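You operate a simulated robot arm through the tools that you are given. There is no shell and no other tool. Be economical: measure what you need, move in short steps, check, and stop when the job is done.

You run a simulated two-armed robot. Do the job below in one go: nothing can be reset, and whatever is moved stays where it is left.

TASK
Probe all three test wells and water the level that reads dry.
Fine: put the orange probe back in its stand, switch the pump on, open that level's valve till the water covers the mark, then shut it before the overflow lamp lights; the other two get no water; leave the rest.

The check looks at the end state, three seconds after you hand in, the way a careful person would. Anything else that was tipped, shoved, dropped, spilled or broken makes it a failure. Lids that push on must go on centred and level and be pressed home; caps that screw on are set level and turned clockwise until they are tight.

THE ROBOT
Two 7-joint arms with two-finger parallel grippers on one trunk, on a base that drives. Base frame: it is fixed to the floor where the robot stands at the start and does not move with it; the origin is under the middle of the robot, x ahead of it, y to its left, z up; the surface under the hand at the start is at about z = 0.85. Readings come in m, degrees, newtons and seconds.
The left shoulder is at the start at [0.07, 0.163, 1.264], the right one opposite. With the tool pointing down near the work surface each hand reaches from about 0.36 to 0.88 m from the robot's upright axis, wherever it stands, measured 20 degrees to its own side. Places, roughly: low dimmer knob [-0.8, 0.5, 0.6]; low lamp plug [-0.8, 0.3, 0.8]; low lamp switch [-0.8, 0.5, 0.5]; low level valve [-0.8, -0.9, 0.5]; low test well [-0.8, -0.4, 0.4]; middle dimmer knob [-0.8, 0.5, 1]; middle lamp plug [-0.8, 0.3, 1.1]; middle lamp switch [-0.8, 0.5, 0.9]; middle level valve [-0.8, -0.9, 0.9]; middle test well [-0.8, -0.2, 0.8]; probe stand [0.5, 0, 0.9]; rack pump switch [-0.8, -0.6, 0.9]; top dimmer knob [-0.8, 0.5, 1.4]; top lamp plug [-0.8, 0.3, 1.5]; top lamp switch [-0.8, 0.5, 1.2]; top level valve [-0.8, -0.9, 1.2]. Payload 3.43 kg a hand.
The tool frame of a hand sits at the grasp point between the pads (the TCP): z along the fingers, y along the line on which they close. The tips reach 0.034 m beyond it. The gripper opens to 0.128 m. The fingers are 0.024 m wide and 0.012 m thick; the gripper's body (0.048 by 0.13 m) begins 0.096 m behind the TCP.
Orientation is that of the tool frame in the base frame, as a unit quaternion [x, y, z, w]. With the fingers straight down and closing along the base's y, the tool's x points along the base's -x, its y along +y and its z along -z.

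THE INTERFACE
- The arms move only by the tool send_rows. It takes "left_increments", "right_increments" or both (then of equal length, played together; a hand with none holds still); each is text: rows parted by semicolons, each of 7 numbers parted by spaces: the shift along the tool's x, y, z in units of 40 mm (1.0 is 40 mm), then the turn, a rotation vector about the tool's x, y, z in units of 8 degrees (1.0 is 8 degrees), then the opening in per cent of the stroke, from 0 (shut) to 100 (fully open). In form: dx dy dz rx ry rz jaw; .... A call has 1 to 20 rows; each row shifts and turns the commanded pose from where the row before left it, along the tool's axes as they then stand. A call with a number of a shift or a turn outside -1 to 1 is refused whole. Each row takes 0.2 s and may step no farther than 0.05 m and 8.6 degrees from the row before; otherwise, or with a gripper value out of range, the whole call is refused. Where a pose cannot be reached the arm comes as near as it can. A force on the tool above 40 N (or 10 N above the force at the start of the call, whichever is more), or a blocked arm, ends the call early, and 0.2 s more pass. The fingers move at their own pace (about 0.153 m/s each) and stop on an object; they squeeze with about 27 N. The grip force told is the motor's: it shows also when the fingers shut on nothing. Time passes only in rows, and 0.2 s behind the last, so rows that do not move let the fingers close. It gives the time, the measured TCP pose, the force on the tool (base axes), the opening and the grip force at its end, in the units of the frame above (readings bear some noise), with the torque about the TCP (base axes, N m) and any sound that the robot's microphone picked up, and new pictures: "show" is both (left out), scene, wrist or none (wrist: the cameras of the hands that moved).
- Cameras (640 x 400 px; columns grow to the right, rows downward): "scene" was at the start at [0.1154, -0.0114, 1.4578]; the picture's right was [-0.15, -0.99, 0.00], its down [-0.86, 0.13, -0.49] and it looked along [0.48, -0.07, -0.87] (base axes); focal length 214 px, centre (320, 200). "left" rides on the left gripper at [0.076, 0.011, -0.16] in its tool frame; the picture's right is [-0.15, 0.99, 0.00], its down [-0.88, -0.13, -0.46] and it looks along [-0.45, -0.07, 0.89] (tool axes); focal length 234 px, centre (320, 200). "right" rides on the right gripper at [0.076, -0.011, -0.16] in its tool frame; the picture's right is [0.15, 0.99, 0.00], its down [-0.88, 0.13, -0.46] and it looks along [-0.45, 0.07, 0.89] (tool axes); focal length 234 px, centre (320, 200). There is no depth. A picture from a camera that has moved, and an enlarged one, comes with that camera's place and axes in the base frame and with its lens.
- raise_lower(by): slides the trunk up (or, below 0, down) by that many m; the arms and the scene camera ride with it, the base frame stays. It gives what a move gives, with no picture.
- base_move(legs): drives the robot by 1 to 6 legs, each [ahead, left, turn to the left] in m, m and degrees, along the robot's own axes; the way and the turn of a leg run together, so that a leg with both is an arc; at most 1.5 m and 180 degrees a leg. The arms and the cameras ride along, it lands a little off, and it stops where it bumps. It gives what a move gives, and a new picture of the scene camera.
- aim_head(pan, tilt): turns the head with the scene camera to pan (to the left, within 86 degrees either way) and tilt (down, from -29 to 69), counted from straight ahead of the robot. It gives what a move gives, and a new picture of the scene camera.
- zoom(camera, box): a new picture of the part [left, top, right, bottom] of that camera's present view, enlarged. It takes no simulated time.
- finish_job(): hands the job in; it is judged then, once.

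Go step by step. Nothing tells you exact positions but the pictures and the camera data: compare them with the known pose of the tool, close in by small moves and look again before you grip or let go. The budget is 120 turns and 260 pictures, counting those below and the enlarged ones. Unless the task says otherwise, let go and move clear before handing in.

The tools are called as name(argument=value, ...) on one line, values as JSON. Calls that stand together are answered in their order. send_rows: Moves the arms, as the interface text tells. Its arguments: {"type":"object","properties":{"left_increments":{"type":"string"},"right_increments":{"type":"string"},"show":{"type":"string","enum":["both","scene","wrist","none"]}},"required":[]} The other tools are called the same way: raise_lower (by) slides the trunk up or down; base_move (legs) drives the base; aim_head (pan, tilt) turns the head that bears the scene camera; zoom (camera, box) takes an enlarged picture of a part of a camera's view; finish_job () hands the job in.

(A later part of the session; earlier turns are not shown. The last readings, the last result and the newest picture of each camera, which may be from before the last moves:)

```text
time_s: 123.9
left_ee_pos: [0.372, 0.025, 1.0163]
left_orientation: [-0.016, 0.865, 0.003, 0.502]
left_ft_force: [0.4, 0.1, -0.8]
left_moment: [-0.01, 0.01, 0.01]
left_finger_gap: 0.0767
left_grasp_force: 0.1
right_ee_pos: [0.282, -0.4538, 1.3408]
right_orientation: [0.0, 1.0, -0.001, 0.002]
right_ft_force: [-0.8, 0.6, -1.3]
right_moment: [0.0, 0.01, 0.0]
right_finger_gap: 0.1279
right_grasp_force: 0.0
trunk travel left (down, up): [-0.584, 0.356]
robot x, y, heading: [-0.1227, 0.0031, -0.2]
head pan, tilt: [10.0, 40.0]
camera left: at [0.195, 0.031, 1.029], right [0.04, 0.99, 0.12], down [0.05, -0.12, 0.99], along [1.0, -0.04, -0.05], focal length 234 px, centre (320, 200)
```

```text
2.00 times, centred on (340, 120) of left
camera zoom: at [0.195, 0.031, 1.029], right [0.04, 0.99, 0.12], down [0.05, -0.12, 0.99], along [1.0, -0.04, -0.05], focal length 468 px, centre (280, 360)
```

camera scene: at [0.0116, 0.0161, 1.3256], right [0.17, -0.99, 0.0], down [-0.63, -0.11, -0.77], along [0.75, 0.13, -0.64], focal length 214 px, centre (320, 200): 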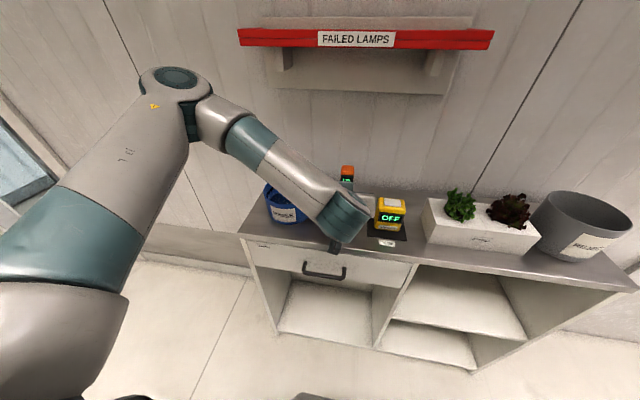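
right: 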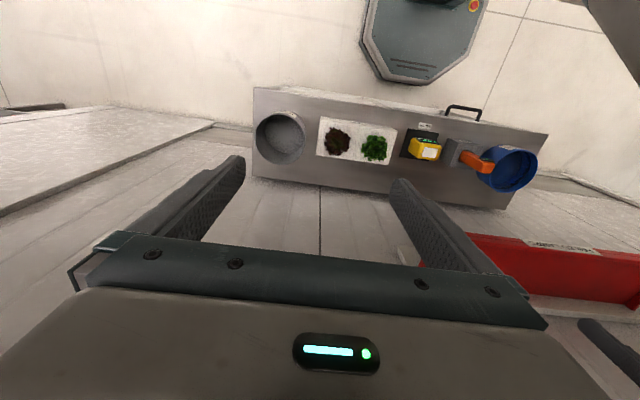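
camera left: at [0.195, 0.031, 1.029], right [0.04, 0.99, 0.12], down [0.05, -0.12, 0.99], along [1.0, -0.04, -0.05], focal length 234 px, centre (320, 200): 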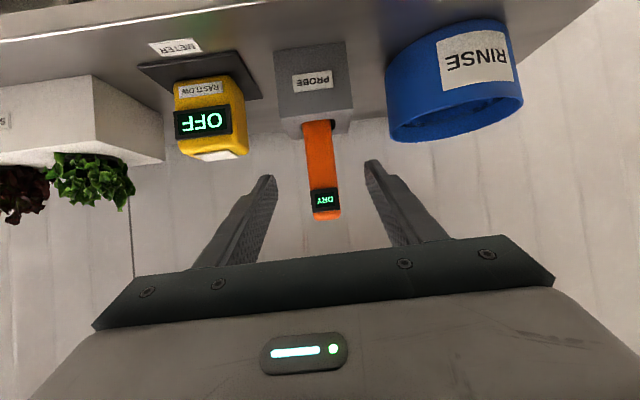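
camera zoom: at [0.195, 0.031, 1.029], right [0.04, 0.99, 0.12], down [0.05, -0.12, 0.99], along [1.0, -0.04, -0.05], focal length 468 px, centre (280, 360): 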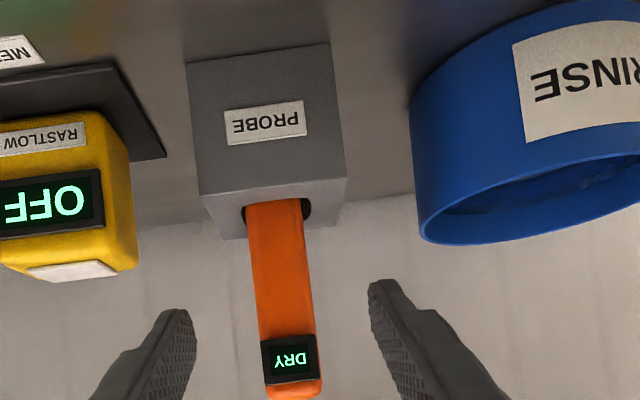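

The probe is seated again. Next the pump: turn back to the rack, going to y ≈ -0.5.

base_move(legs=[[0.12, 0, 0], [0, 0, -90], [0, 0, -90], [0.08, 0.5, 0]])

zoom(camera="left", box=[0, 0, 640, 400])

```text
time_s: 126.0
left_ee_pos: [0.4955, -0.0162, 1.0144]
left_orientation: [0.027, 0.865, -0.011, 0.5]
left_ft_force: [-1.2, 24.6, 4.4]
left_moment: [0.59, 0.17, 0.18]
left_finger_gap: 0.0908
left_grasp_force: 12.4
right_ee_pos: [0.3523, -0.4908, 1.3426]
right_orientation: [0.054, 0.999, -0.002, 0.001]
right_ft_force: [-0.1, 1.2, -0.8]
right_moment: [0.03, 0.04, -0.01]
right_finger_gap: 0.1279
right_grasp_force: 0.1
trunk travel left (down, up): [-0.584, 0.356]
robot x, y, heading: [-0.002, 0.002, -6.4]
head pan, tilt: [10.0, 40.0]
stopped in leg 2: the force on the tool passed its limit at 49 N (the readings are from after the stop); the commanded pose is now the measured one
camera scene: at [0.1334, 0.0057, 1.3256], right [0.06, -1.0, 0.0], down [-0.64, -0.04, -0.77], along [0.76, 0.05, -0.64], focal length 214 px, centre (320, 200)
```

scene: 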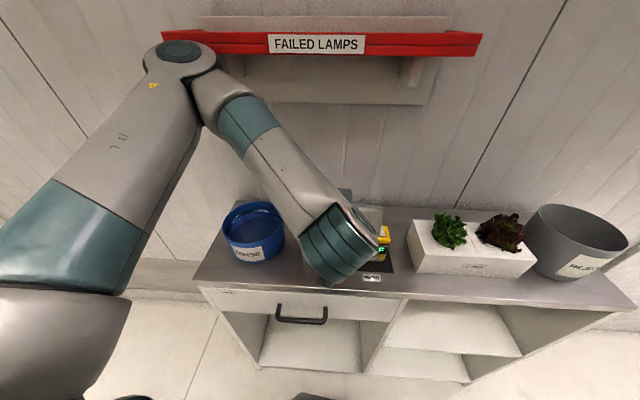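

```text
1.00 times, centred on (320, 200) of left (not enlarged: the box is as wide or as high as the picture)
camera zoom: at [0.3191, 0.005, 1.0279], right [0.13, 0.98, 0.13], down [0.04, -0.14, 0.99], along [0.99, -0.12, -0.05], focal length 234 px, centre (320, 200)
```

zoom: 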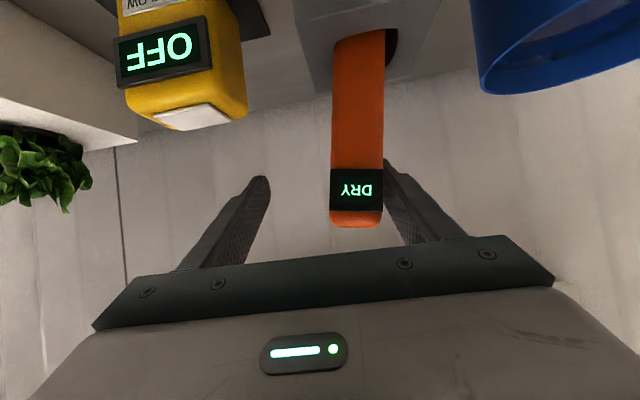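

My mistake: driving forward put the fingers around the probe again and the turn pushed it. I undo the turn, then back off and inspect.

base_move(legs=[[0, 0, 4]])

zoom(camera="left", box=[0, 0, 640, 400])

```text
time_s: 126.9
left_ee_pos: [0.4955, 0.0124, 1.0143]
left_orientation: [0.0, 0.866, 0.003, 0.501]
left_ft_force: [0.4, 0.5, 0.5]
left_moment: [-0.04, 0.01, -0.03]
left_finger_gap: 0.0769
left_grasp_force: 0.0
right_ee_pos: [0.3849, -0.4698, 1.3416]
right_orientation: [0.02, 1.0, 0.0, 0.001]
right_ft_force: [-0.8, -0.5, 0.6]
right_moment: [-0.01, 0.0, 0.03]
right_finger_gap: 0.1282
right_grasp_force: 0.1
trunk travel left (down, up): [-0.584, 0.356]
robot x, y, heading: [-0.003, 0.0026, -2.5]
head pan, tilt: [10.0, 40.0]
camera scene: at [0.1336, 0.0104, 1.3255], right [0.13, -0.99, 0.0], down [-0.64, -0.08, -0.77], along [0.76, 0.1, -0.64], focal length 214 px, centre (320, 200)
```

scene: 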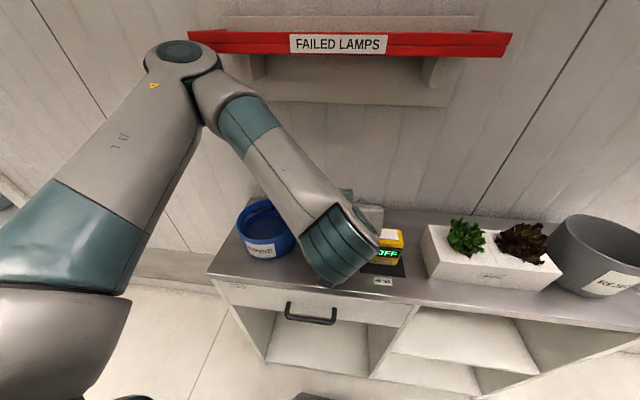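

```text
1.00 times, centred on (320, 200) of left (not enlarged: the box is as wide or as high as the picture)
camera zoom: at [0.3185, 0.0218, 1.0278], right [0.07, 0.99, 0.13], down [0.04, -0.14, 0.99], along [1.0, -0.06, -0.05], focal length 234 px, centre (320, 200)
```

zoom: 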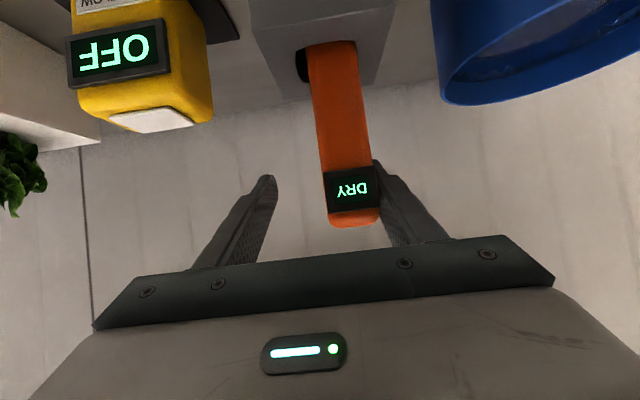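

send_rows(left_increments="0 0.3 0 0 0 0 60;0 0 0 0 0 0 70", show="none")

base_move(legs=[[-0.16, 0, 0]])

zoom(camera="left", box=[160, 0, 480, 200])

zoom(camera="scene", box=[240, 130, 440, 280])

```text
time_s: 127.5
left_ee_pos: [0.5008, 0.0182, 1.0155]
left_orientation: [-0.001, 0.866, 0.004, 0.501]
left_ft_force: [0.2, 0.7, -0.5]
left_moment: [0.01, -0.03, 0.0]
left_finger_gap: 0.0895
left_grasp_force: 0.0
left hand out of reach, approached as far as the arm can: row 1
right_ee_pos: [0.386, -0.4709, 1.3394]
right_orientation: [0.021, 1.0, -0.001, 0.0]
right_ft_force: [1.0, 0.5, 0.8]
right_moment: [-0.02, -0.02, 0.01]
right_finger_gap: 0.128
right_grasp_force: 0.1
trunk travel left (down, up): [-0.584, 0.356]
robot x, y, heading: [-0.0005, 0.0055, -2.3]
head pan, tilt: [10.0, 40.0]
```

```text
time_s: 128.9
left_ee_pos: [0.3429, 0.0255, 1.0146]
left_orientation: [-0.001, 0.866, 0.004, 0.5]
left_ft_force: [-0.3, 0.7, 0.3]
left_moment: [-0.01, 0.01, -0.02]
left_finger_gap: 0.0896
left_grasp_force: 0.0
right_ee_pos: [0.2304, -0.4629, 1.3406]
right_orientation: [0.02, 1.0, 0.0, 0.001]
right_ft_force: [0.1, -0.2, -0.1]
right_moment: [0.02, -0.02, 0.02]
right_finger_gap: 0.1277
right_grasp_force: 0.0
trunk travel left (down, up): [-0.584, 0.356]
robot x, y, heading: [-0.1565, 0.0117, -2.4]
head pan, tilt: [10.0, 40.0]
camera scene: at [-0.0233, 0.0182, 1.3255], right [0.13, -0.99, 0.0], down [-0.64, -0.08, -0.77], along [0.76, 0.1, -0.64], focal length 214 px, centre (320, 200)
```

scene: 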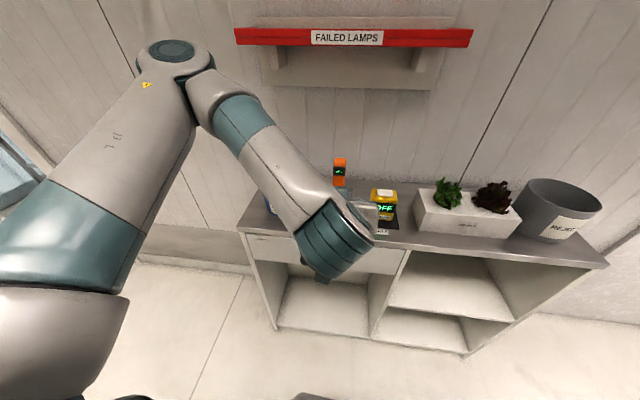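

```text
2.00 times, centred on (320, 100) of left
camera zoom: at [0.1665, 0.0359, 1.0284], right [0.07, 0.99, 0.13], down [0.05, -0.14, 0.99], along [1.0, -0.06, -0.05], focal length 468 px, centre (320, 400)
```

zoom: 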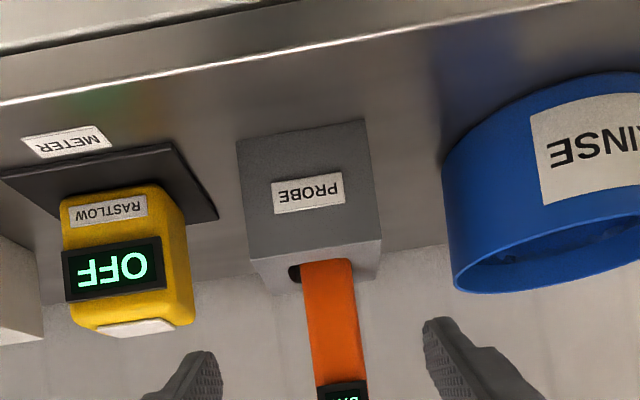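

```text
2.67 times, centred on (340, 205) of scene
camera zoom: at [-0.0233, 0.0182, 1.3255], right [0.13, -0.99, 0.0], down [-0.64, -0.08, -0.77], along [0.76, 0.1, -0.64], focal length 572 px, centre (267, 187)
```

zoom: 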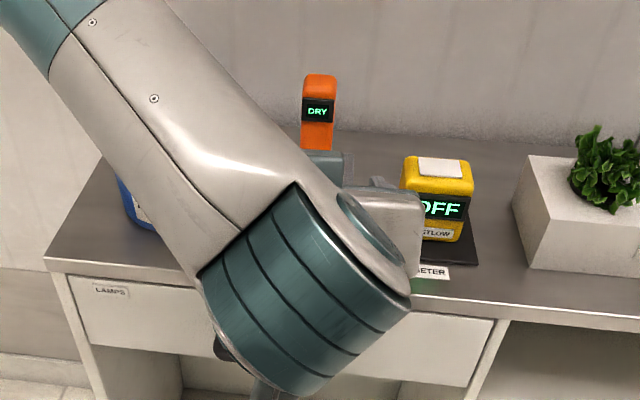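

The stand hasn't moved and the probe still sits in it. I now raise the hand clear first, then drive forward, turn and head to the rack.

raise_lower(by=0.13)

base_move(legs=[[0.15, 0, 2.4], [0, 0, -90], [0, 0, -90]])

base_move(legs=[[0.06, 0.5, 0]])

zoom(camera="left", box=[0, 0, 640, 400])

```text
time_s: 130.5
left_ee_pos: [0.3425, 0.026, 1.1452]
left_orientation: [-0.001, 0.866, 0.003, 0.501]
left_ft_force: [0.0, -0.5, -0.5]
left_moment: [0.01, 0.02, -0.04]
left_finger_gap: 0.0897
left_grasp_force: 0.0
right_ee_pos: [0.2303, -0.4625, 1.471]
right_orientation: [0.019, 1.0, -0.001, 0.0]
right_ft_force: [-0.5, 0.3, -0.1]
right_moment: [-0.01, -0.02, 0.03]
right_finger_gap: 0.1279
right_grasp_force: 0.1
trunk travel left (down, up): [-0.714, 0.226]
robot x, y, heading: [-0.1588, 0.0096, -2.4]
head pan, tilt: [10.0, 40.0]
```

```text
time_s: 139.5
left_ee_pos: [-0.5105, -0.028, 1.1441]
left_orientation: [0.865, 0.017, -0.501, 0.013]
left_ft_force: [0.4, -0.5, 0.2]
left_moment: [-0.01, 0.03, 0.01]
left_finger_gap: 0.0895
left_grasp_force: 0.1
right_ee_pos: [-0.4141, 0.465, 1.4717]
right_orientation: [1.0, -0.001, 0.0, -0.001]
right_ft_force: [-0.6, 1.1, -0.2]
right_moment: [-0.04, 0.02, 0.0]
right_finger_gap: 0.128
right_grasp_force: 0.1
trunk travel left (down, up): [-0.714, 0.226]
robot x, y, heading: [-0.0109, 0.0073, 179.5]
head pan, tilt: [10.0, 40.0]
camera scene: at [-0.1438, -0.0083, 1.4556], right [-0.17, 0.99, 0.0], down [0.63, 0.11, -0.77], along [-0.76, -0.13, -0.64], focal length 214 px, centre (320, 200)
```

scene: 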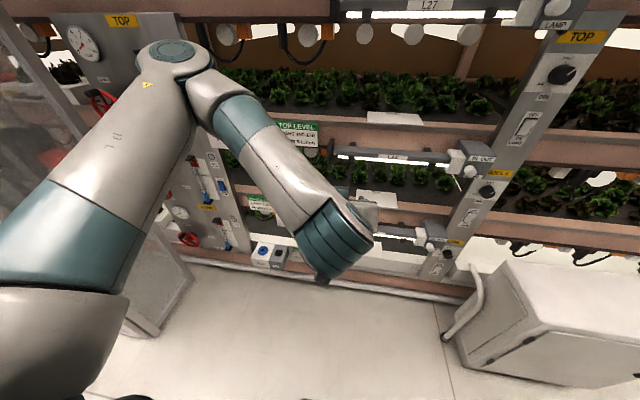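

```text
time_s: 142.5
left_ee_pos: [-0.5679, -0.5446, 1.1436]
left_orientation: [0.866, 0.026, -0.5, 0.019]
left_ft_force: [0.5, -0.7, -0.4]
left_moment: [0.0, -0.02, -0.02]
left_finger_gap: 0.0895
left_grasp_force: 0.1
right_ee_pos: [-0.4824, -0.0509, 1.47]
right_orientation: [1.0, 0.009, -0.002, -0.001]
right_ft_force: [0.6, -0.6, -0.7]
right_moment: [0.01, 0.02, 0.0]
right_finger_gap: 0.1278
right_grasp_force: 0.0
trunk travel left (down, up): [-0.714, 0.226]
robot x, y, heading: [-0.0704, -0.5021, -179.2]
head pan, tilt: [10.0, 40.0]
camera scene: at [-0.2021, -0.5192, 1.4556], right [-0.19, 0.98, 0.0], down [0.63, 0.12, -0.77], along [-0.75, -0.14, -0.64], focal length 214 px, centre (320, 200)
```

scene: 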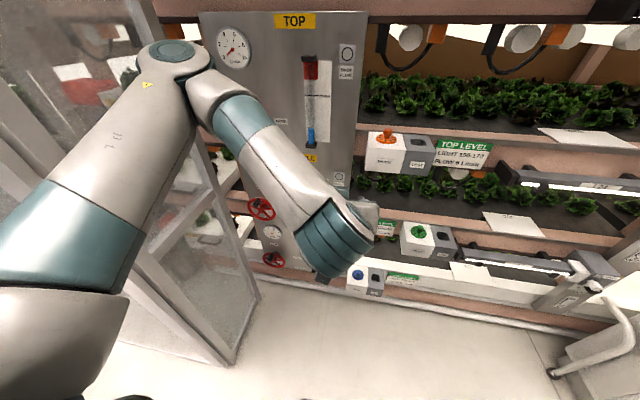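

```text
1.00 times, centred on (320, 200) of left (not enlarged: the box is as wide or as high as the picture)
camera zoom: at [-0.3925, -0.5455, 1.1586], right [-0.01, -0.99, 0.13], down [-0.05, 0.13, 0.99], along [-1.0, 0.0, -0.05], focal length 234 px, centre (320, 200)
```

zoom: 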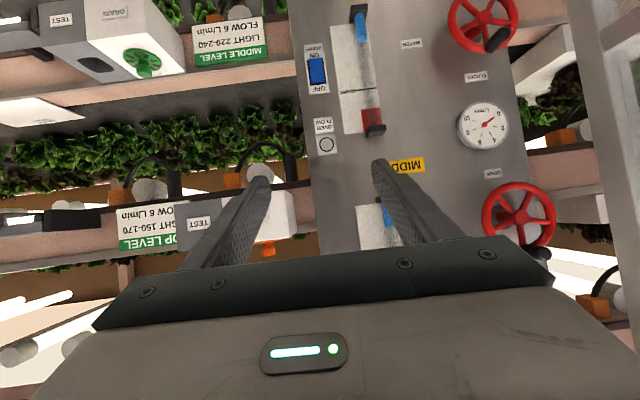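

Pump rocker at ≈(-0.843, -0.573, 0.884), ON at the bottom. I shut the fingers and move to a pre-press pose in front of its lower half.

raise_lower(by=-0.25)

send_rows(left_increments="-0.458 0.082 0.796 0 0 0 0;-0.458 0.082 0.796 0 0 0 0;-0.458 0.082 0.796 0 0 0 0;-0.458 0.082 0.796 0 0 0 0;-0.2 0.04 0.35 0 0 0 0;0 0 0 0 0 0 0", show="both")

```text
time_s: 145.1
left_ee_pos: [-0.5681, -0.5459, 0.8952]
left_orientation: [0.865, 0.026, -0.5, 0.018]
left_ft_force: [0.6, -0.1, 0.7]
left_moment: [-0.03, 0.03, 0.0]
left_finger_gap: 0.0897
left_grasp_force: 0.1
right_ee_pos: [-0.4821, -0.0525, 1.2212]
right_orientation: [1.0, 0.009, 0.0, 0.0]
right_ft_force: [0.3, 0.7, 0.2]
right_moment: [0.0, -0.01, 0.02]
right_finger_gap: 0.1278
right_grasp_force: 0.2
trunk travel left (down, up): [-0.464, 0.476]
robot x, y, heading: [-0.0673, -0.4994, -179.1]
head pan, tilt: [10.0, 40.0]
```

```text
time_s: 146.5
left_ee_pos: [-0.7302, -0.5731, 0.895]
left_orientation: [0.865, 0.026, -0.501, 0.018]
left_ft_force: [-0.1, 1.2, -0.2]
left_moment: [-0.02, 0.0, -0.03]
left_finger_gap: 0.0003
left_grasp_force: 26.9
right_ee_pos: [-0.4827, -0.0509, 1.2219]
right_orientation: [1.0, 0.008, 0.0, -0.001]
right_ft_force: [-1.0, 0.4, 0.5]
right_moment: [0.0, -0.01, 0.04]
right_finger_gap: 0.128
right_grasp_force: 0.1
trunk travel left (down, up): [-0.464, 0.476]
robot x, y, heading: [-0.0697, -0.4994, -179.3]
head pan, tilt: [10.0, 40.0]
camera scene: at [-0.2021, -0.52, 1.2056], right [-0.19, 0.98, 0.0], down [0.63, 0.12, -0.77], along [-0.75, -0.14, -0.64], focal length 214 px, centre (320, 200)
camera left: at [-0.5542, -0.5733, 0.909], right [-0.01, -0.99, 0.13], down [-0.05, 0.13, 0.99], along [-1.0, 0.0, -0.05], focal length 234 px, centre (320, 200)
```

scene: 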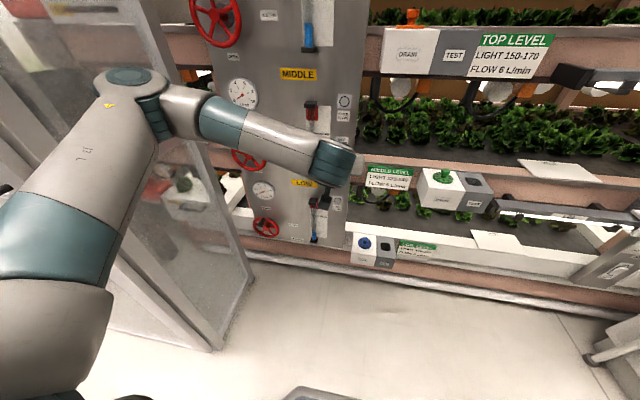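
left: 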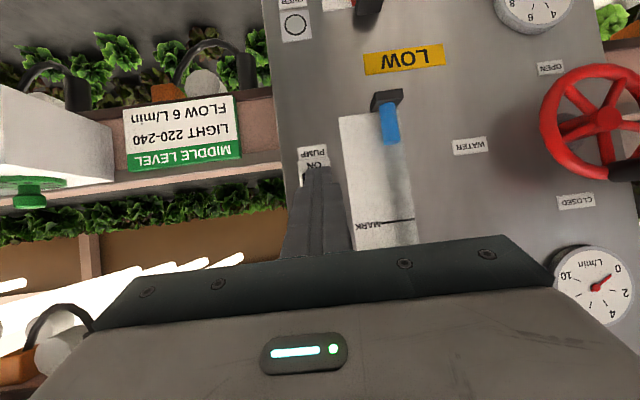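

The fingertips are lined up just above the ON label. I go in close.

send_rows(left_increments="-0.22 -0.02 0.5 0 0 0 0;-0.22 -0.02 0.5 0 0 0 0;-0.15 -0.02 0.35 0 0 0 0;0 0 0 0 0 0 0", show="none")

zoom(camera="left", box=[240, 100, 400, 200])

zoom(camera="scene", box=[270, 80, 430, 180])

```text
time_s: 147.5
left_ee_pos: [-0.7874, -0.5728, 0.8901]
left_orientation: [0.865, 0.026, -0.501, 0.018]
left_ft_force: [-0.7, -0.3, -0.5]
left_moment: [-0.01, 0.01, 0.0]
left_finger_gap: 0.0
left_grasp_force: 27.1
right_ee_pos: [-0.4825, -0.0506, 1.221]
right_orientation: [1.0, 0.009, -0.001, -0.001]
right_ft_force: [-0.2, 0.0, -0.1]
right_moment: [0.01, 0.01, 0.01]
right_finger_gap: 0.1284
right_grasp_force: 0.0
trunk travel left (down, up): [-0.464, 0.476]
robot x, y, heading: [-0.0676, -0.5026, -179.3]
head pan, tilt: [10.0, 40.0]
```

```text
4.00 times, centred on (320, 150) of left
camera zoom: at [-0.6132, -0.573, 0.9027], right [-0.01, -0.99, 0.13], down [-0.05, 0.13, 0.99], along [-1.0, 0.0, -0.05], focal length 937 px, centre (320, 400)
```

zoom: 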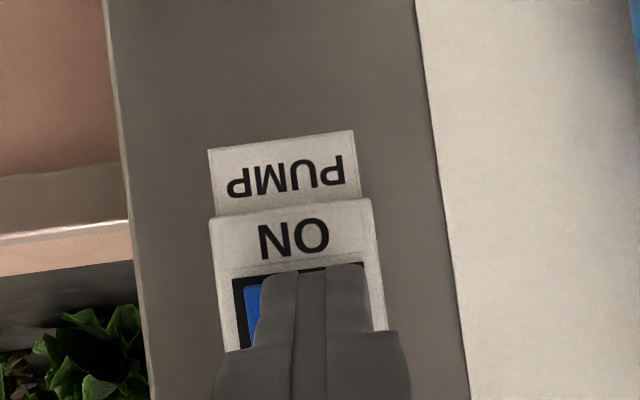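

```text
4.00 times, centred on (350, 130) of scene
camera zoom: at [-0.2019, -0.52, 1.2056], right [-0.19, 0.98, 0.0], down [0.63, 0.12, -0.77], along [-0.75, -0.14, -0.64], focal length 858 px, centre (200, 480)
```

zoom: 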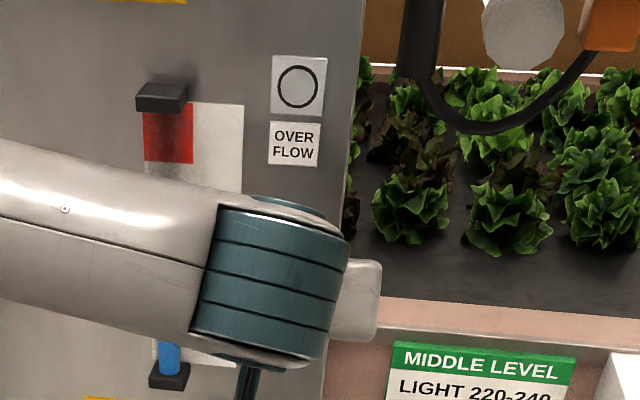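

send_rows(left_increments="-0.21 -0.03 0.2 0 0 0 0;-0.21 -0.03 0.3 0 0 0 0;-0.15 -0.02 0.26 0 0 0 0;0 0 0 0 0 0 0", show="none")

zoom(camera="left", box=[240, 100, 400, 200])

```text
time_s: 148.0
left_ee_pos: [-0.7938, -0.5731, 0.8887]
left_orientation: [0.869, 0.023, -0.494, 0.018]
left_ft_force: [29.6, -4.1, 8.8]
left_moment: [0.02, -0.23, 0.15]
left_finger_gap: 0.0
left_grasp_force: 27.3
right_ee_pos: [-0.4822, -0.0528, 1.2214]
right_orientation: [1.0, 0.01, -0.002, -0.002]
right_ft_force: [-1.2, 0.1, -0.6]
right_moment: [-0.02, -0.08, -0.01]
right_finger_gap: 0.1282
right_grasp_force: 0.0
trunk travel left (down, up): [-0.464, 0.476]
robot x, y, heading: [-0.0675, -0.502, -179.0]
head pan, tilt: [10.0, 40.0]
stopped in row 2 (left hand): the force on the tool passed its limit at 49 N (the readings are from after the stop); the commanded pose is now the measured one
```

```text
4.00 times, centred on (320, 150) of left
camera zoom: at [-0.6189, -0.572, 0.9043], right [-0.02, -0.99, 0.13], down [-0.07, 0.14, 0.99], along [-1.0, 0.01, -0.07], focal length 937 px, centre (320, 400)
```

zoom: 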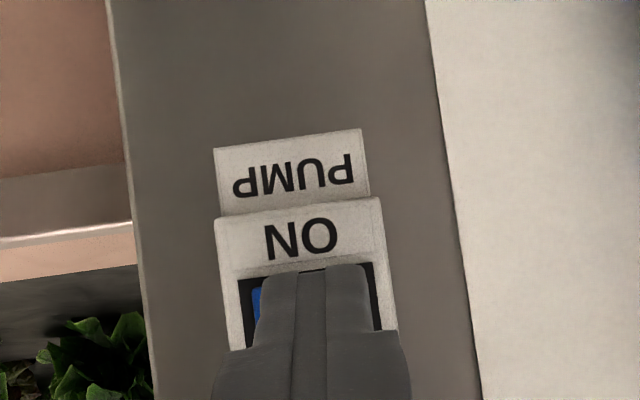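

Firm contact. I back off to see the rocker.

send_rows(left_increments="0 0 -0.5 0 0 0 0;0 0 -0.9 0 0 0 0;0 0 -0.9 0 0 0 0", show="none")

zoom(camera="left", box=[240, 60, 400, 160])

zoom(camera="scene", box=[270, 80, 430, 220])

```text
time_s: 148.8
left_ee_pos: [-0.7183, -0.5674, 0.9354]
left_orientation: [0.869, 0.023, -0.494, 0.018]
left_ft_force: [-0.2, 0.1, 0.8]
left_moment: [0.03, -0.01, 0.04]
left_finger_gap: 0.0003
left_grasp_force: 27.0
right_ee_pos: [-0.4819, -0.052, 1.2208]
right_orientation: [1.0, 0.009, -0.001, -0.001]
right_ft_force: [0.2, 0.1, -0.6]
right_moment: [0.01, 0.01, 0.02]
right_finger_gap: 0.1279
right_grasp_force: 0.0
trunk travel left (down, up): [-0.464, 0.476]
robot x, y, heading: [-0.0699, -0.5044, -179.3]
head pan, tilt: [10.0, 40.0]
```

```text
4.00 times, centred on (320, 110) of left
camera zoom: at [-0.542, -0.567, 0.9516], right [-0.01, -0.99, 0.14], down [-0.07, 0.14, 0.99], along [-1.0, 0.0, -0.07], focal length 937 px, centre (320, 560)
```

zoom: 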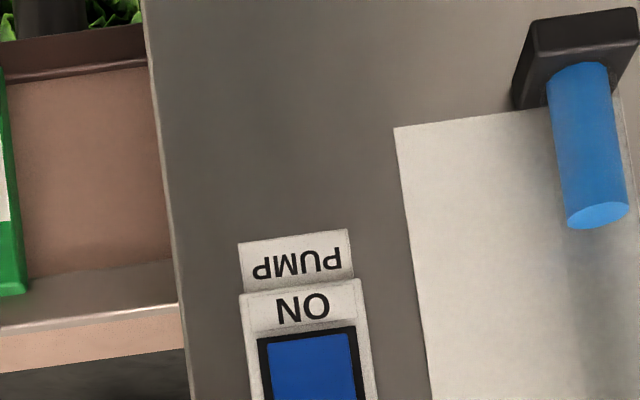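

```text
2.86 times, centred on (350, 150) of scene
camera zoom: at [-0.2013, -0.5201, 1.2056], right [-0.19, 0.98, 0.0], down [0.63, 0.12, -0.77], along [-0.75, -0.14, -0.64], focal length 613 px, centre (234, 343)
```

zoom: 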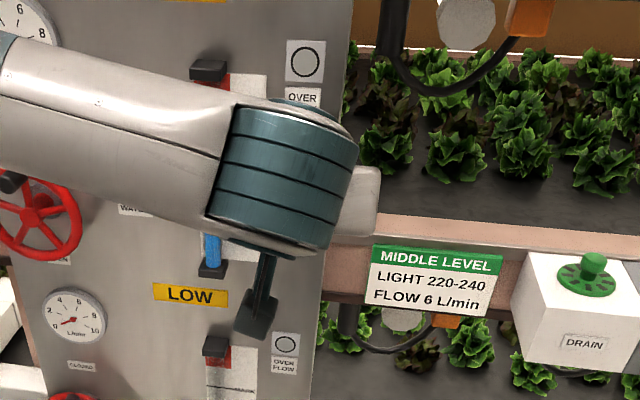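

send_rows(left_increments="0.35 0 -0.7 0 0 0 0;0.35 0 -0.7 0 0 0 0;0.35 0 -0.7 0 0 0 0", show="none")

raise_lower(by=0.25)

zoom(camera="left", box=[260, 20, 420, 120])

zoom(camera="left", box=[400, 0, 640, 280])

```text
time_s: 149.6
left_ee_pos: [-0.6234, -0.5604, 0.9396]
left_orientation: [0.868, 0.024, -0.495, 0.019]
left_ft_force: [-0.1, 0.1, 0.1]
left_moment: [0.01, 0.01, -0.02]
left_finger_gap: 0.0
left_grasp_force: 27.6
right_ee_pos: [-0.483, -0.0527, 1.2208]
right_orientation: [1.0, 0.009, -0.001, -0.001]
right_ft_force: [-0.7, 1.4, 0.6]
right_moment: [-0.02, 0.03, -0.02]
right_finger_gap: 0.128
right_grasp_force: 0.0
trunk travel left (down, up): [-0.464, 0.476]
robot x, y, heading: [-0.0682, -0.5041, -179.3]
head pan, tilt: [10.0, 40.0]
```

```text
time_s: 152.1
left_ee_pos: [-0.6234, -0.5609, 1.188]
left_orientation: [0.869, 0.024, -0.494, 0.019]
left_ft_force: [-0.3, 0.6, -0.6]
left_moment: [-0.01, 0.03, 0.0]
left_finger_gap: 0.0
left_grasp_force: 26.6
right_ee_pos: [-0.4831, -0.0529, 1.4701]
right_orientation: [1.0, 0.009, 0.0, 0.0]
right_ft_force: [0.5, -0.6, -0.6]
right_moment: [-0.01, 0.0, -0.03]
right_finger_gap: 0.1282
right_grasp_force: 0.1
trunk travel left (down, up): [-0.714, 0.226]
robot x, y, heading: [-0.0679, -0.5009, -179.4]
head pan, tilt: [10.0, 40.0]
```

```text
4.00 times, centred on (340, 70) of left
camera zoom: at [-0.4483, -0.5607, 1.2047], right [-0.01, -0.99, 0.13], down [-0.07, 0.14, 0.99], along [-1.0, 0.01, -0.07], focal length 937 px, centre (240, 720)
```

zoom: 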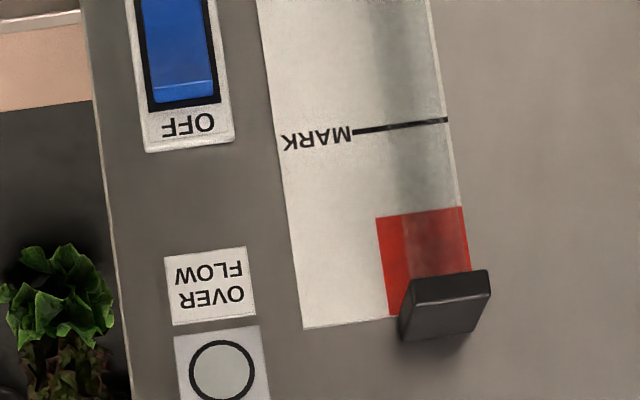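

```text
1.43 times, centred on (520, 140) of left
camera zoom: at [-0.4483, -0.5607, 1.2047], right [-0.01, -0.99, 0.13], down [-0.07, 0.14, 0.99], along [-1.0, 0.01, -0.07], focal length 334 px, centre (34, 286)
```

zoom: 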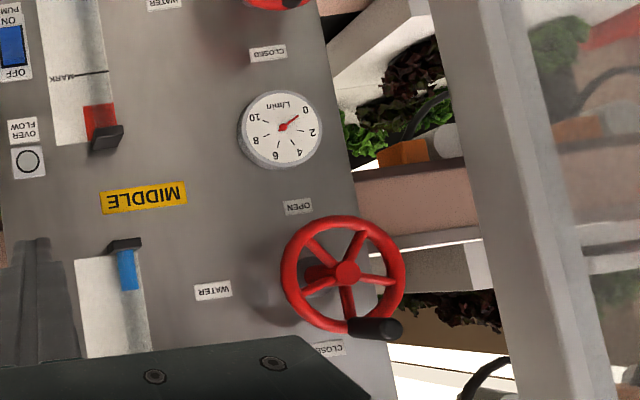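

The rocker's top now appears to stand out (ON pressed). Let me verify the rocker, then swing the base left toward the top valve.

zoom(camera="left", box=[270, 0, 350, 50])

base_move(legs=[[0.03, 0, 19]])

zoom(camera="left", box=[0, 0, 640, 400])

```text
8.00 times, centred on (310, 25) of left
camera zoom: at [-0.4483, -0.5607, 1.2047], right [-0.01, -0.99, 0.13], down [-0.07, 0.14, 0.99], along [-1.0, 0.01, -0.07], focal length 1873 px, centre (400, 1600)
```

zoom: 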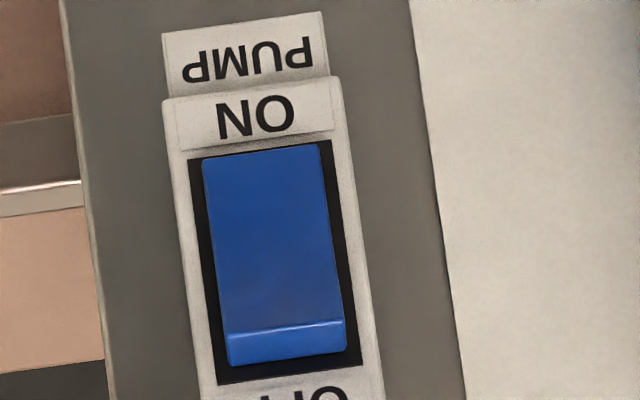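

```text
time_s: 153.6
left_ee_pos: [-0.6075, -0.7218, 1.1897]
left_orientation: [0.856, 0.15, -0.487, 0.093]
left_ft_force: [-0.1, -0.3, -1.1]
left_moment: [0.0, 0.0, -0.03]
left_finger_gap: 0.0
left_grasp_force: 27.2
right_ee_pos: [-0.6268, -0.1996, 1.4719]
right_orientation: [0.987, 0.163, -0.002, 0.0]
right_ft_force: [0.2, 0.1, -0.6]
right_moment: [0.02, -0.01, -0.02]
right_finger_gap: 0.1277
right_grasp_force: 0.0
trunk travel left (down, up): [-0.714, 0.226]
robot x, y, heading: [-0.0965, -0.506, -161.4]
head pan, tilt: [10.0, 40.0]
stopped in leg 1: the robot was blocked; the commanded pose is now the measured one
camera scene: at [-0.2176, -0.5606, 1.4559], right [-0.48, 0.88, 0.0], down [0.56, 0.3, -0.77], along [-0.67, -0.37, -0.64], focal length 214 px, centre (320, 200)
```

scene: 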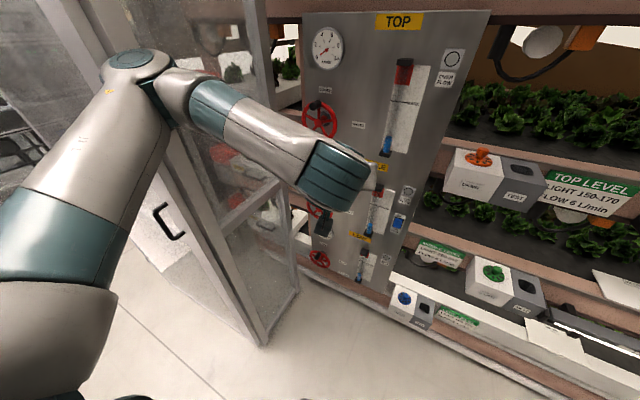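

```text
1.00 times, centred on (320, 200) of left (not enlarged: the box is as wide or as high as the picture)
camera zoom: at [-0.4387, -0.6698, 1.2047], right [0.27, -0.95, 0.14], down [-0.1, 0.11, 0.99], along [-0.96, -0.28, -0.07], focal length 234 px, centre (320, 200)
```

zoom: 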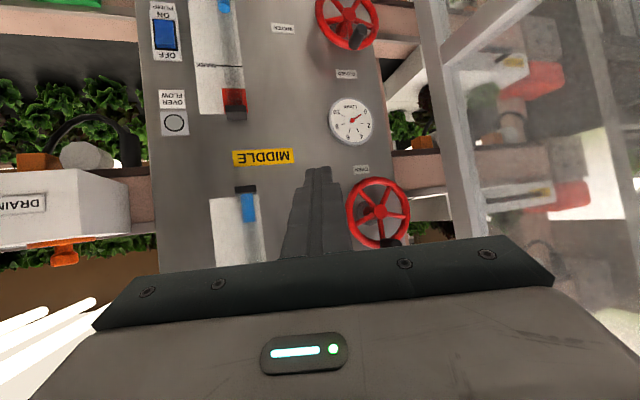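

The rocker is clearly ON. The base bumped at the end of its turn (left elbow near the cabinet corner), so I back out and take a stance farther right, to reach the valve with a straighter arm.

base_move(legs=[[0, 0, -6], [-0.05, -0.13, 0]])

zoom(camera="scene", box=[0, 0, 320, 200])

```text
time_s: 155.4
left_ee_pos: [-0.6052, -0.5403, 1.1867]
left_orientation: [0.863, 0.108, -0.489, 0.067]
left_ft_force: [-0.5, 0.1, 0.3]
left_moment: [0.04, 0.03, 0.02]
left_finger_gap: 0.0001
left_grasp_force: 27.3
right_ee_pos: [-0.5738, -0.0204, 1.4724]
right_orientation: [0.994, 0.113, -0.001, -0.003]
right_ft_force: [0.1, 0.0, -0.1]
right_moment: [0.03, 0.02, 0.04]
right_finger_gap: 0.1281
right_grasp_force: 0.0
trunk travel left (down, up): [-0.714, 0.226]
robot x, y, heading: [-0.0729, -0.3742, -167.0]
head pan, tilt: [10.0, 40.0]
camera scene: at [-0.2031, -0.42, 1.4555], right [-0.39, 0.92, 0.0], down [0.59, 0.25, -0.77], along [-0.71, -0.29, -0.64], focal length 214 px, centre (320, 200)
```

scene: 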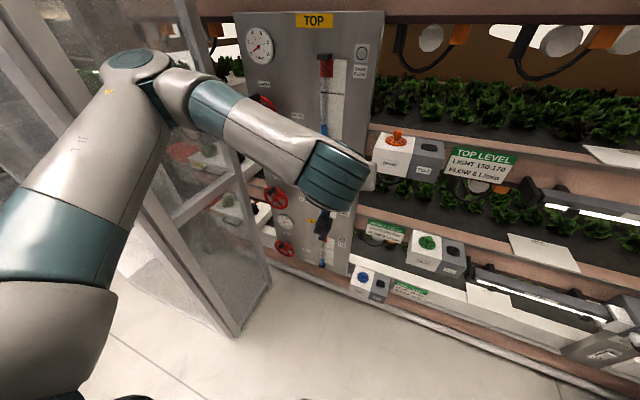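

```text
2.00 times, centred on (160, 100) of scene
camera zoom: at [-0.2031, -0.42, 1.4555], right [-0.39, 0.92, 0.0], down [0.59, 0.25, -0.77], along [-0.71, -0.29, -0.64], focal length 429 px, centre (640, 400)
```

zoom: 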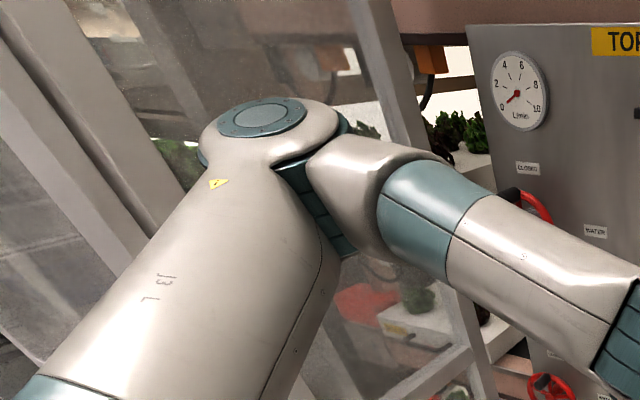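

Now I level the hand to face the panel squarely and move toward the valve.

send_rows(left_increments="0 0 0 0 -0.97 0 0;0 0 0 0 -0.97 0 0;0 0 0 0 -0.97 0 0;0 0 0 0 -0.97 0 0;0 0 0 0.93 0 0 0;0 0 0 0.93 0 0 0;-0.125 0.85 0 0 0 0 40;-0.125 0.85 0 0 0 0 40;-0.125 0.85 0 0 0 0 40;-0.125 0.85 0 0 0 0 40", show="both")

```text
time_s: 157.6
left_ee_pos: [-0.6258, -0.542, 1.2412]
left_orientation: [0.708, 0.0, -0.706, 0.008]
left_ft_force: [-0.1, -0.7, 1.1]
left_moment: [-0.03, 0.0, -0.03]
left_finger_gap: 0.0509
left_grasp_force: 0.1
left hand out of reach, approached as far as the arm can: row 5, 6, 7, 8, 9, 10
right_ee_pos: [-0.5718, -0.018, 1.4725]
right_orientation: [0.994, 0.112, -0.003, -0.002]
right_ft_force: [-0.3, 0.2, 0.4]
right_moment: [-0.02, -0.02, 0.04]
right_finger_gap: 0.1282
right_grasp_force: 0.0
trunk travel left (down, up): [-0.714, 0.226]
robot x, y, heading: [-0.0737, -0.3721, -167.4]
head pan, tilt: [10.0, 40.0]
camera scene: at [-0.2015, -0.4186, 1.4557], right [-0.39, 0.92, 0.0], down [0.59, 0.25, -0.77], along [-0.71, -0.3, -0.64], focal length 214 px, centre (320, 200)
camera left: at [-0.4675, -0.5517, 1.1666], right [0.01, -0.99, 0.16], down [0.45, 0.15, 0.88], along [-0.89, 0.06, 0.45], focal length 234 px, centre (320, 200)
```

scene: 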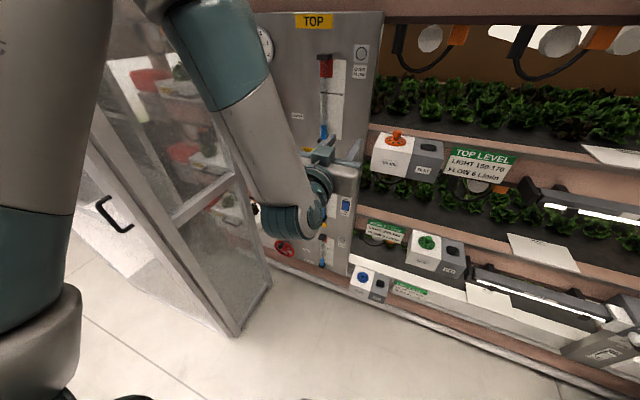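
left: 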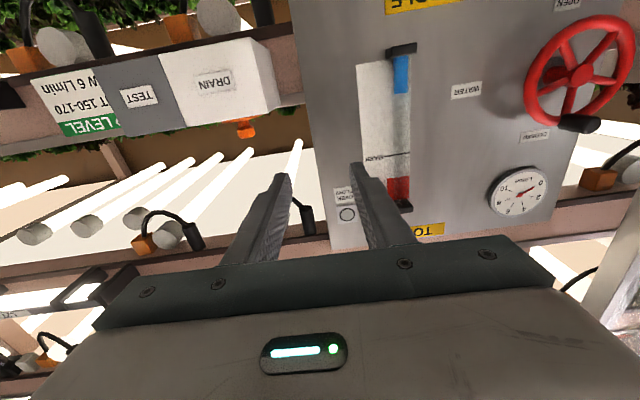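

The elbow room near the cabinet is tight, so I'll turn the base further left where it stands (elbow swings away from the cabinet), then sidestep; the arm will then point straight at the panel.

base_move(legs=[[0, 0, 17]])

base_move(legs=[[0.06, 0.25, 0]])

```text
time_s: 159.0
left_ee_pos: [-0.5535, -0.699, 1.2424]
left_orientation: [0.7, 0.109, -0.696, 0.117]
left_ft_force: [0.4, 0.8, 0.2]
left_moment: [0.01, 0.02, 0.01]
left_finger_gap: 0.0513
left_grasp_force: 0.0
right_ee_pos: [-0.6559, -0.184, 1.4714]
right_orientation: [0.965, 0.262, -0.001, -0.001]
right_ft_force: [0.3, -0.2, -0.1]
right_moment: [-0.01, 0.01, 0.02]
right_finger_gap: 0.1282
right_grasp_force: 0.1
trunk travel left (down, up): [-0.714, 0.226]
robot x, y, heading: [-0.0774, -0.3765, -149.9]
head pan, tilt: [10.0, 40.0]
camera scene: at [-0.1842, -0.4543, 1.4556], right [-0.64, 0.77, 0.0], down [0.49, 0.41, -0.77], along [-0.59, -0.49, -0.64], focal length 214 px, centre (320, 200)
```

scene: 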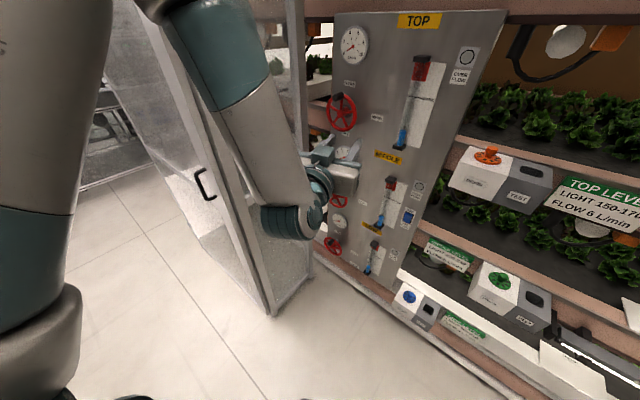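

```text
time_s: 160.9
left_ee_pos: [-0.48, -0.9456, 1.2419]
left_orientation: [0.701, 0.104, -0.697, 0.113]
left_ft_force: [0.4, 0.3, -0.3]
left_moment: [0.05, 0.0, 0.01]
left_finger_gap: 0.0514
left_grasp_force: 0.1
right_ee_pos: [-0.5798, -0.4274, 1.4705]
right_orientation: [0.966, 0.258, -0.002, 0.0]
right_ft_force: [1.1, -0.4, -0.5]
right_moment: [0.01, -0.01, -0.03]
right_finger_gap: 0.1278
right_grasp_force: 0.0
trunk travel left (down, up): [-0.714, 0.226]
robot x, y, heading: [-0.0015, -0.6264, -150.3]
head pan, tilt: [10.0, 40.0]
camera scene: at [-0.11, -0.7023, 1.4556], right [-0.64, 0.77, 0.0], down [0.5, 0.41, -0.77], along [-0.59, -0.49, -0.64], focal length 214 px, centre (320, 200)
```

scene: 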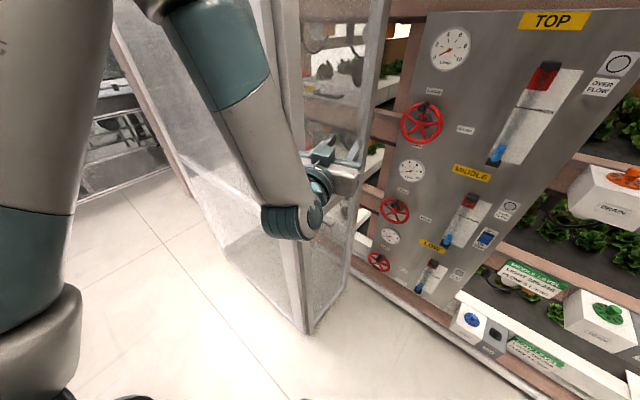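

Good stance. I square the hand to the panel and centre it on the valve, then view.

send_rows(left_increments="0 -0.4 0 0.73 0 0 40;0 -0.4 0 0.73 0 0 40;0 -0.4 0 0.73 0 0 40;0 -0.5 0 0 0 0 40;0 0 0 0 0 0 40", show="both")

zoom(camera="scene", box=[370, 20, 530, 160])

```text
time_s: 162.1
left_ee_pos: [-0.487, -0.8335, 1.258]
left_orientation: [0.708, 0.045, -0.703, 0.052]
left_ft_force: [0.6, -0.1, 0.4]
left_moment: [-0.03, -0.01, -0.03]
left_finger_gap: 0.0509
left_grasp_force: 0.1
left hand out of reach, approached as far as the arm can: row 1, 2, 3
right_ee_pos: [-0.5797, -0.4282, 1.4713]
right_orientation: [0.966, 0.258, -0.002, -0.001]
right_ft_force: [0.7, -0.4, 0.1]
right_moment: [0.01, 0.01, 0.02]
right_finger_gap: 0.1279
right_grasp_force: 0.0
trunk travel left (down, up): [-0.714, 0.226]
robot x, y, heading: [0.0002, -0.6222, -150.4]
head pan, tilt: [10.0, 40.0]
camera scene: at [-0.1097, -0.7036, 1.4555], right [-0.64, 0.77, 0.0], down [0.49, 0.41, -0.77], along [-0.59, -0.49, -0.64], focal length 214 px, centre (320, 200)
camera left: at [-0.3276, -0.8243, 1.1826], right [0.13, -0.98, 0.16], down [0.43, 0.2, 0.88], along [-0.89, -0.05, 0.44], focal length 234 px, centre (320, 200)
```

scene: 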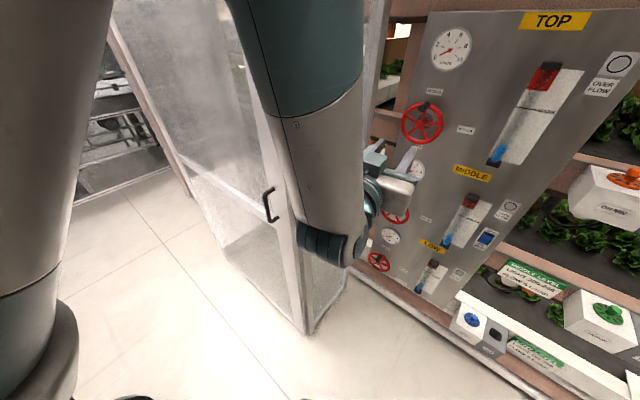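
left: 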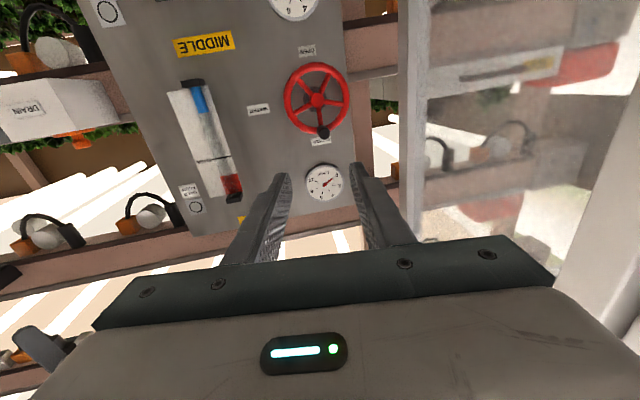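

```text
2.86 times, centred on (450, 90) of scene
camera zoom: at [-0.1097, -0.7036, 1.4555], right [-0.64, 0.77, 0.0], down [0.49, 0.41, -0.77], along [-0.59, -0.49, -0.64], focal length 613 px, centre (-51, 514)
```

zoom: 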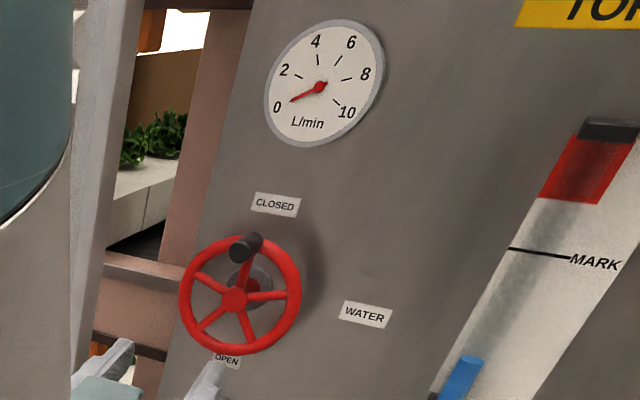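

zoom(camera="left", box=[240, 40, 400, 140])

zoom(camera="scene", box=[380, 80, 476, 140])

```text
4.00 times, centred on (320, 90) of left
camera zoom: at [-0.3276, -0.8243, 1.1826], right [0.13, -0.98, 0.16], down [0.43, 0.2, 0.88], along [-0.89, -0.05, 0.44], focal length 937 px, centre (320, 640)
```

zoom: 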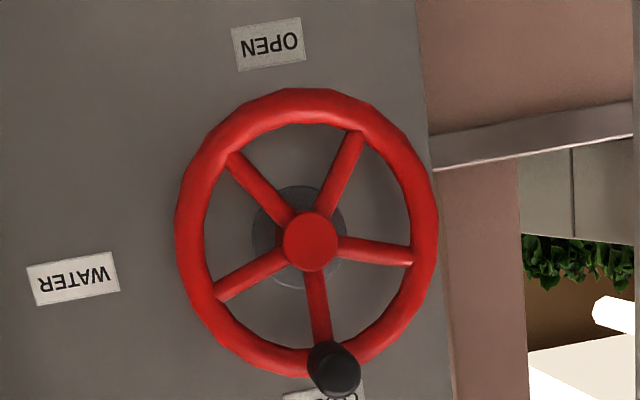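

```text
6.67 times, centred on (428, 110) of scene
camera zoom: at [-0.1097, -0.7036, 1.4555], right [-0.64, 0.77, 0.0], down [0.49, 0.41, -0.77], along [-0.59, -0.49, -0.64], focal length 1430 px, centre (-400, 800)
```

zoom: 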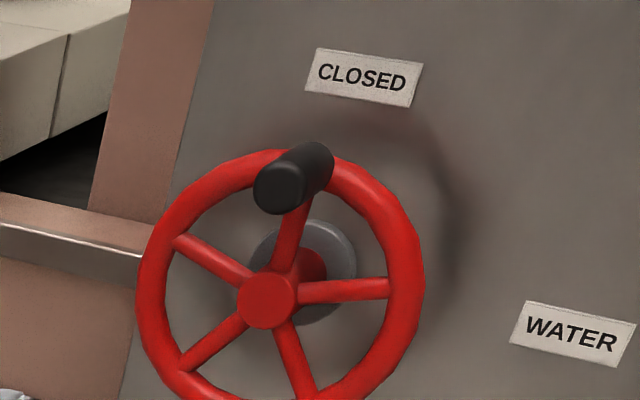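

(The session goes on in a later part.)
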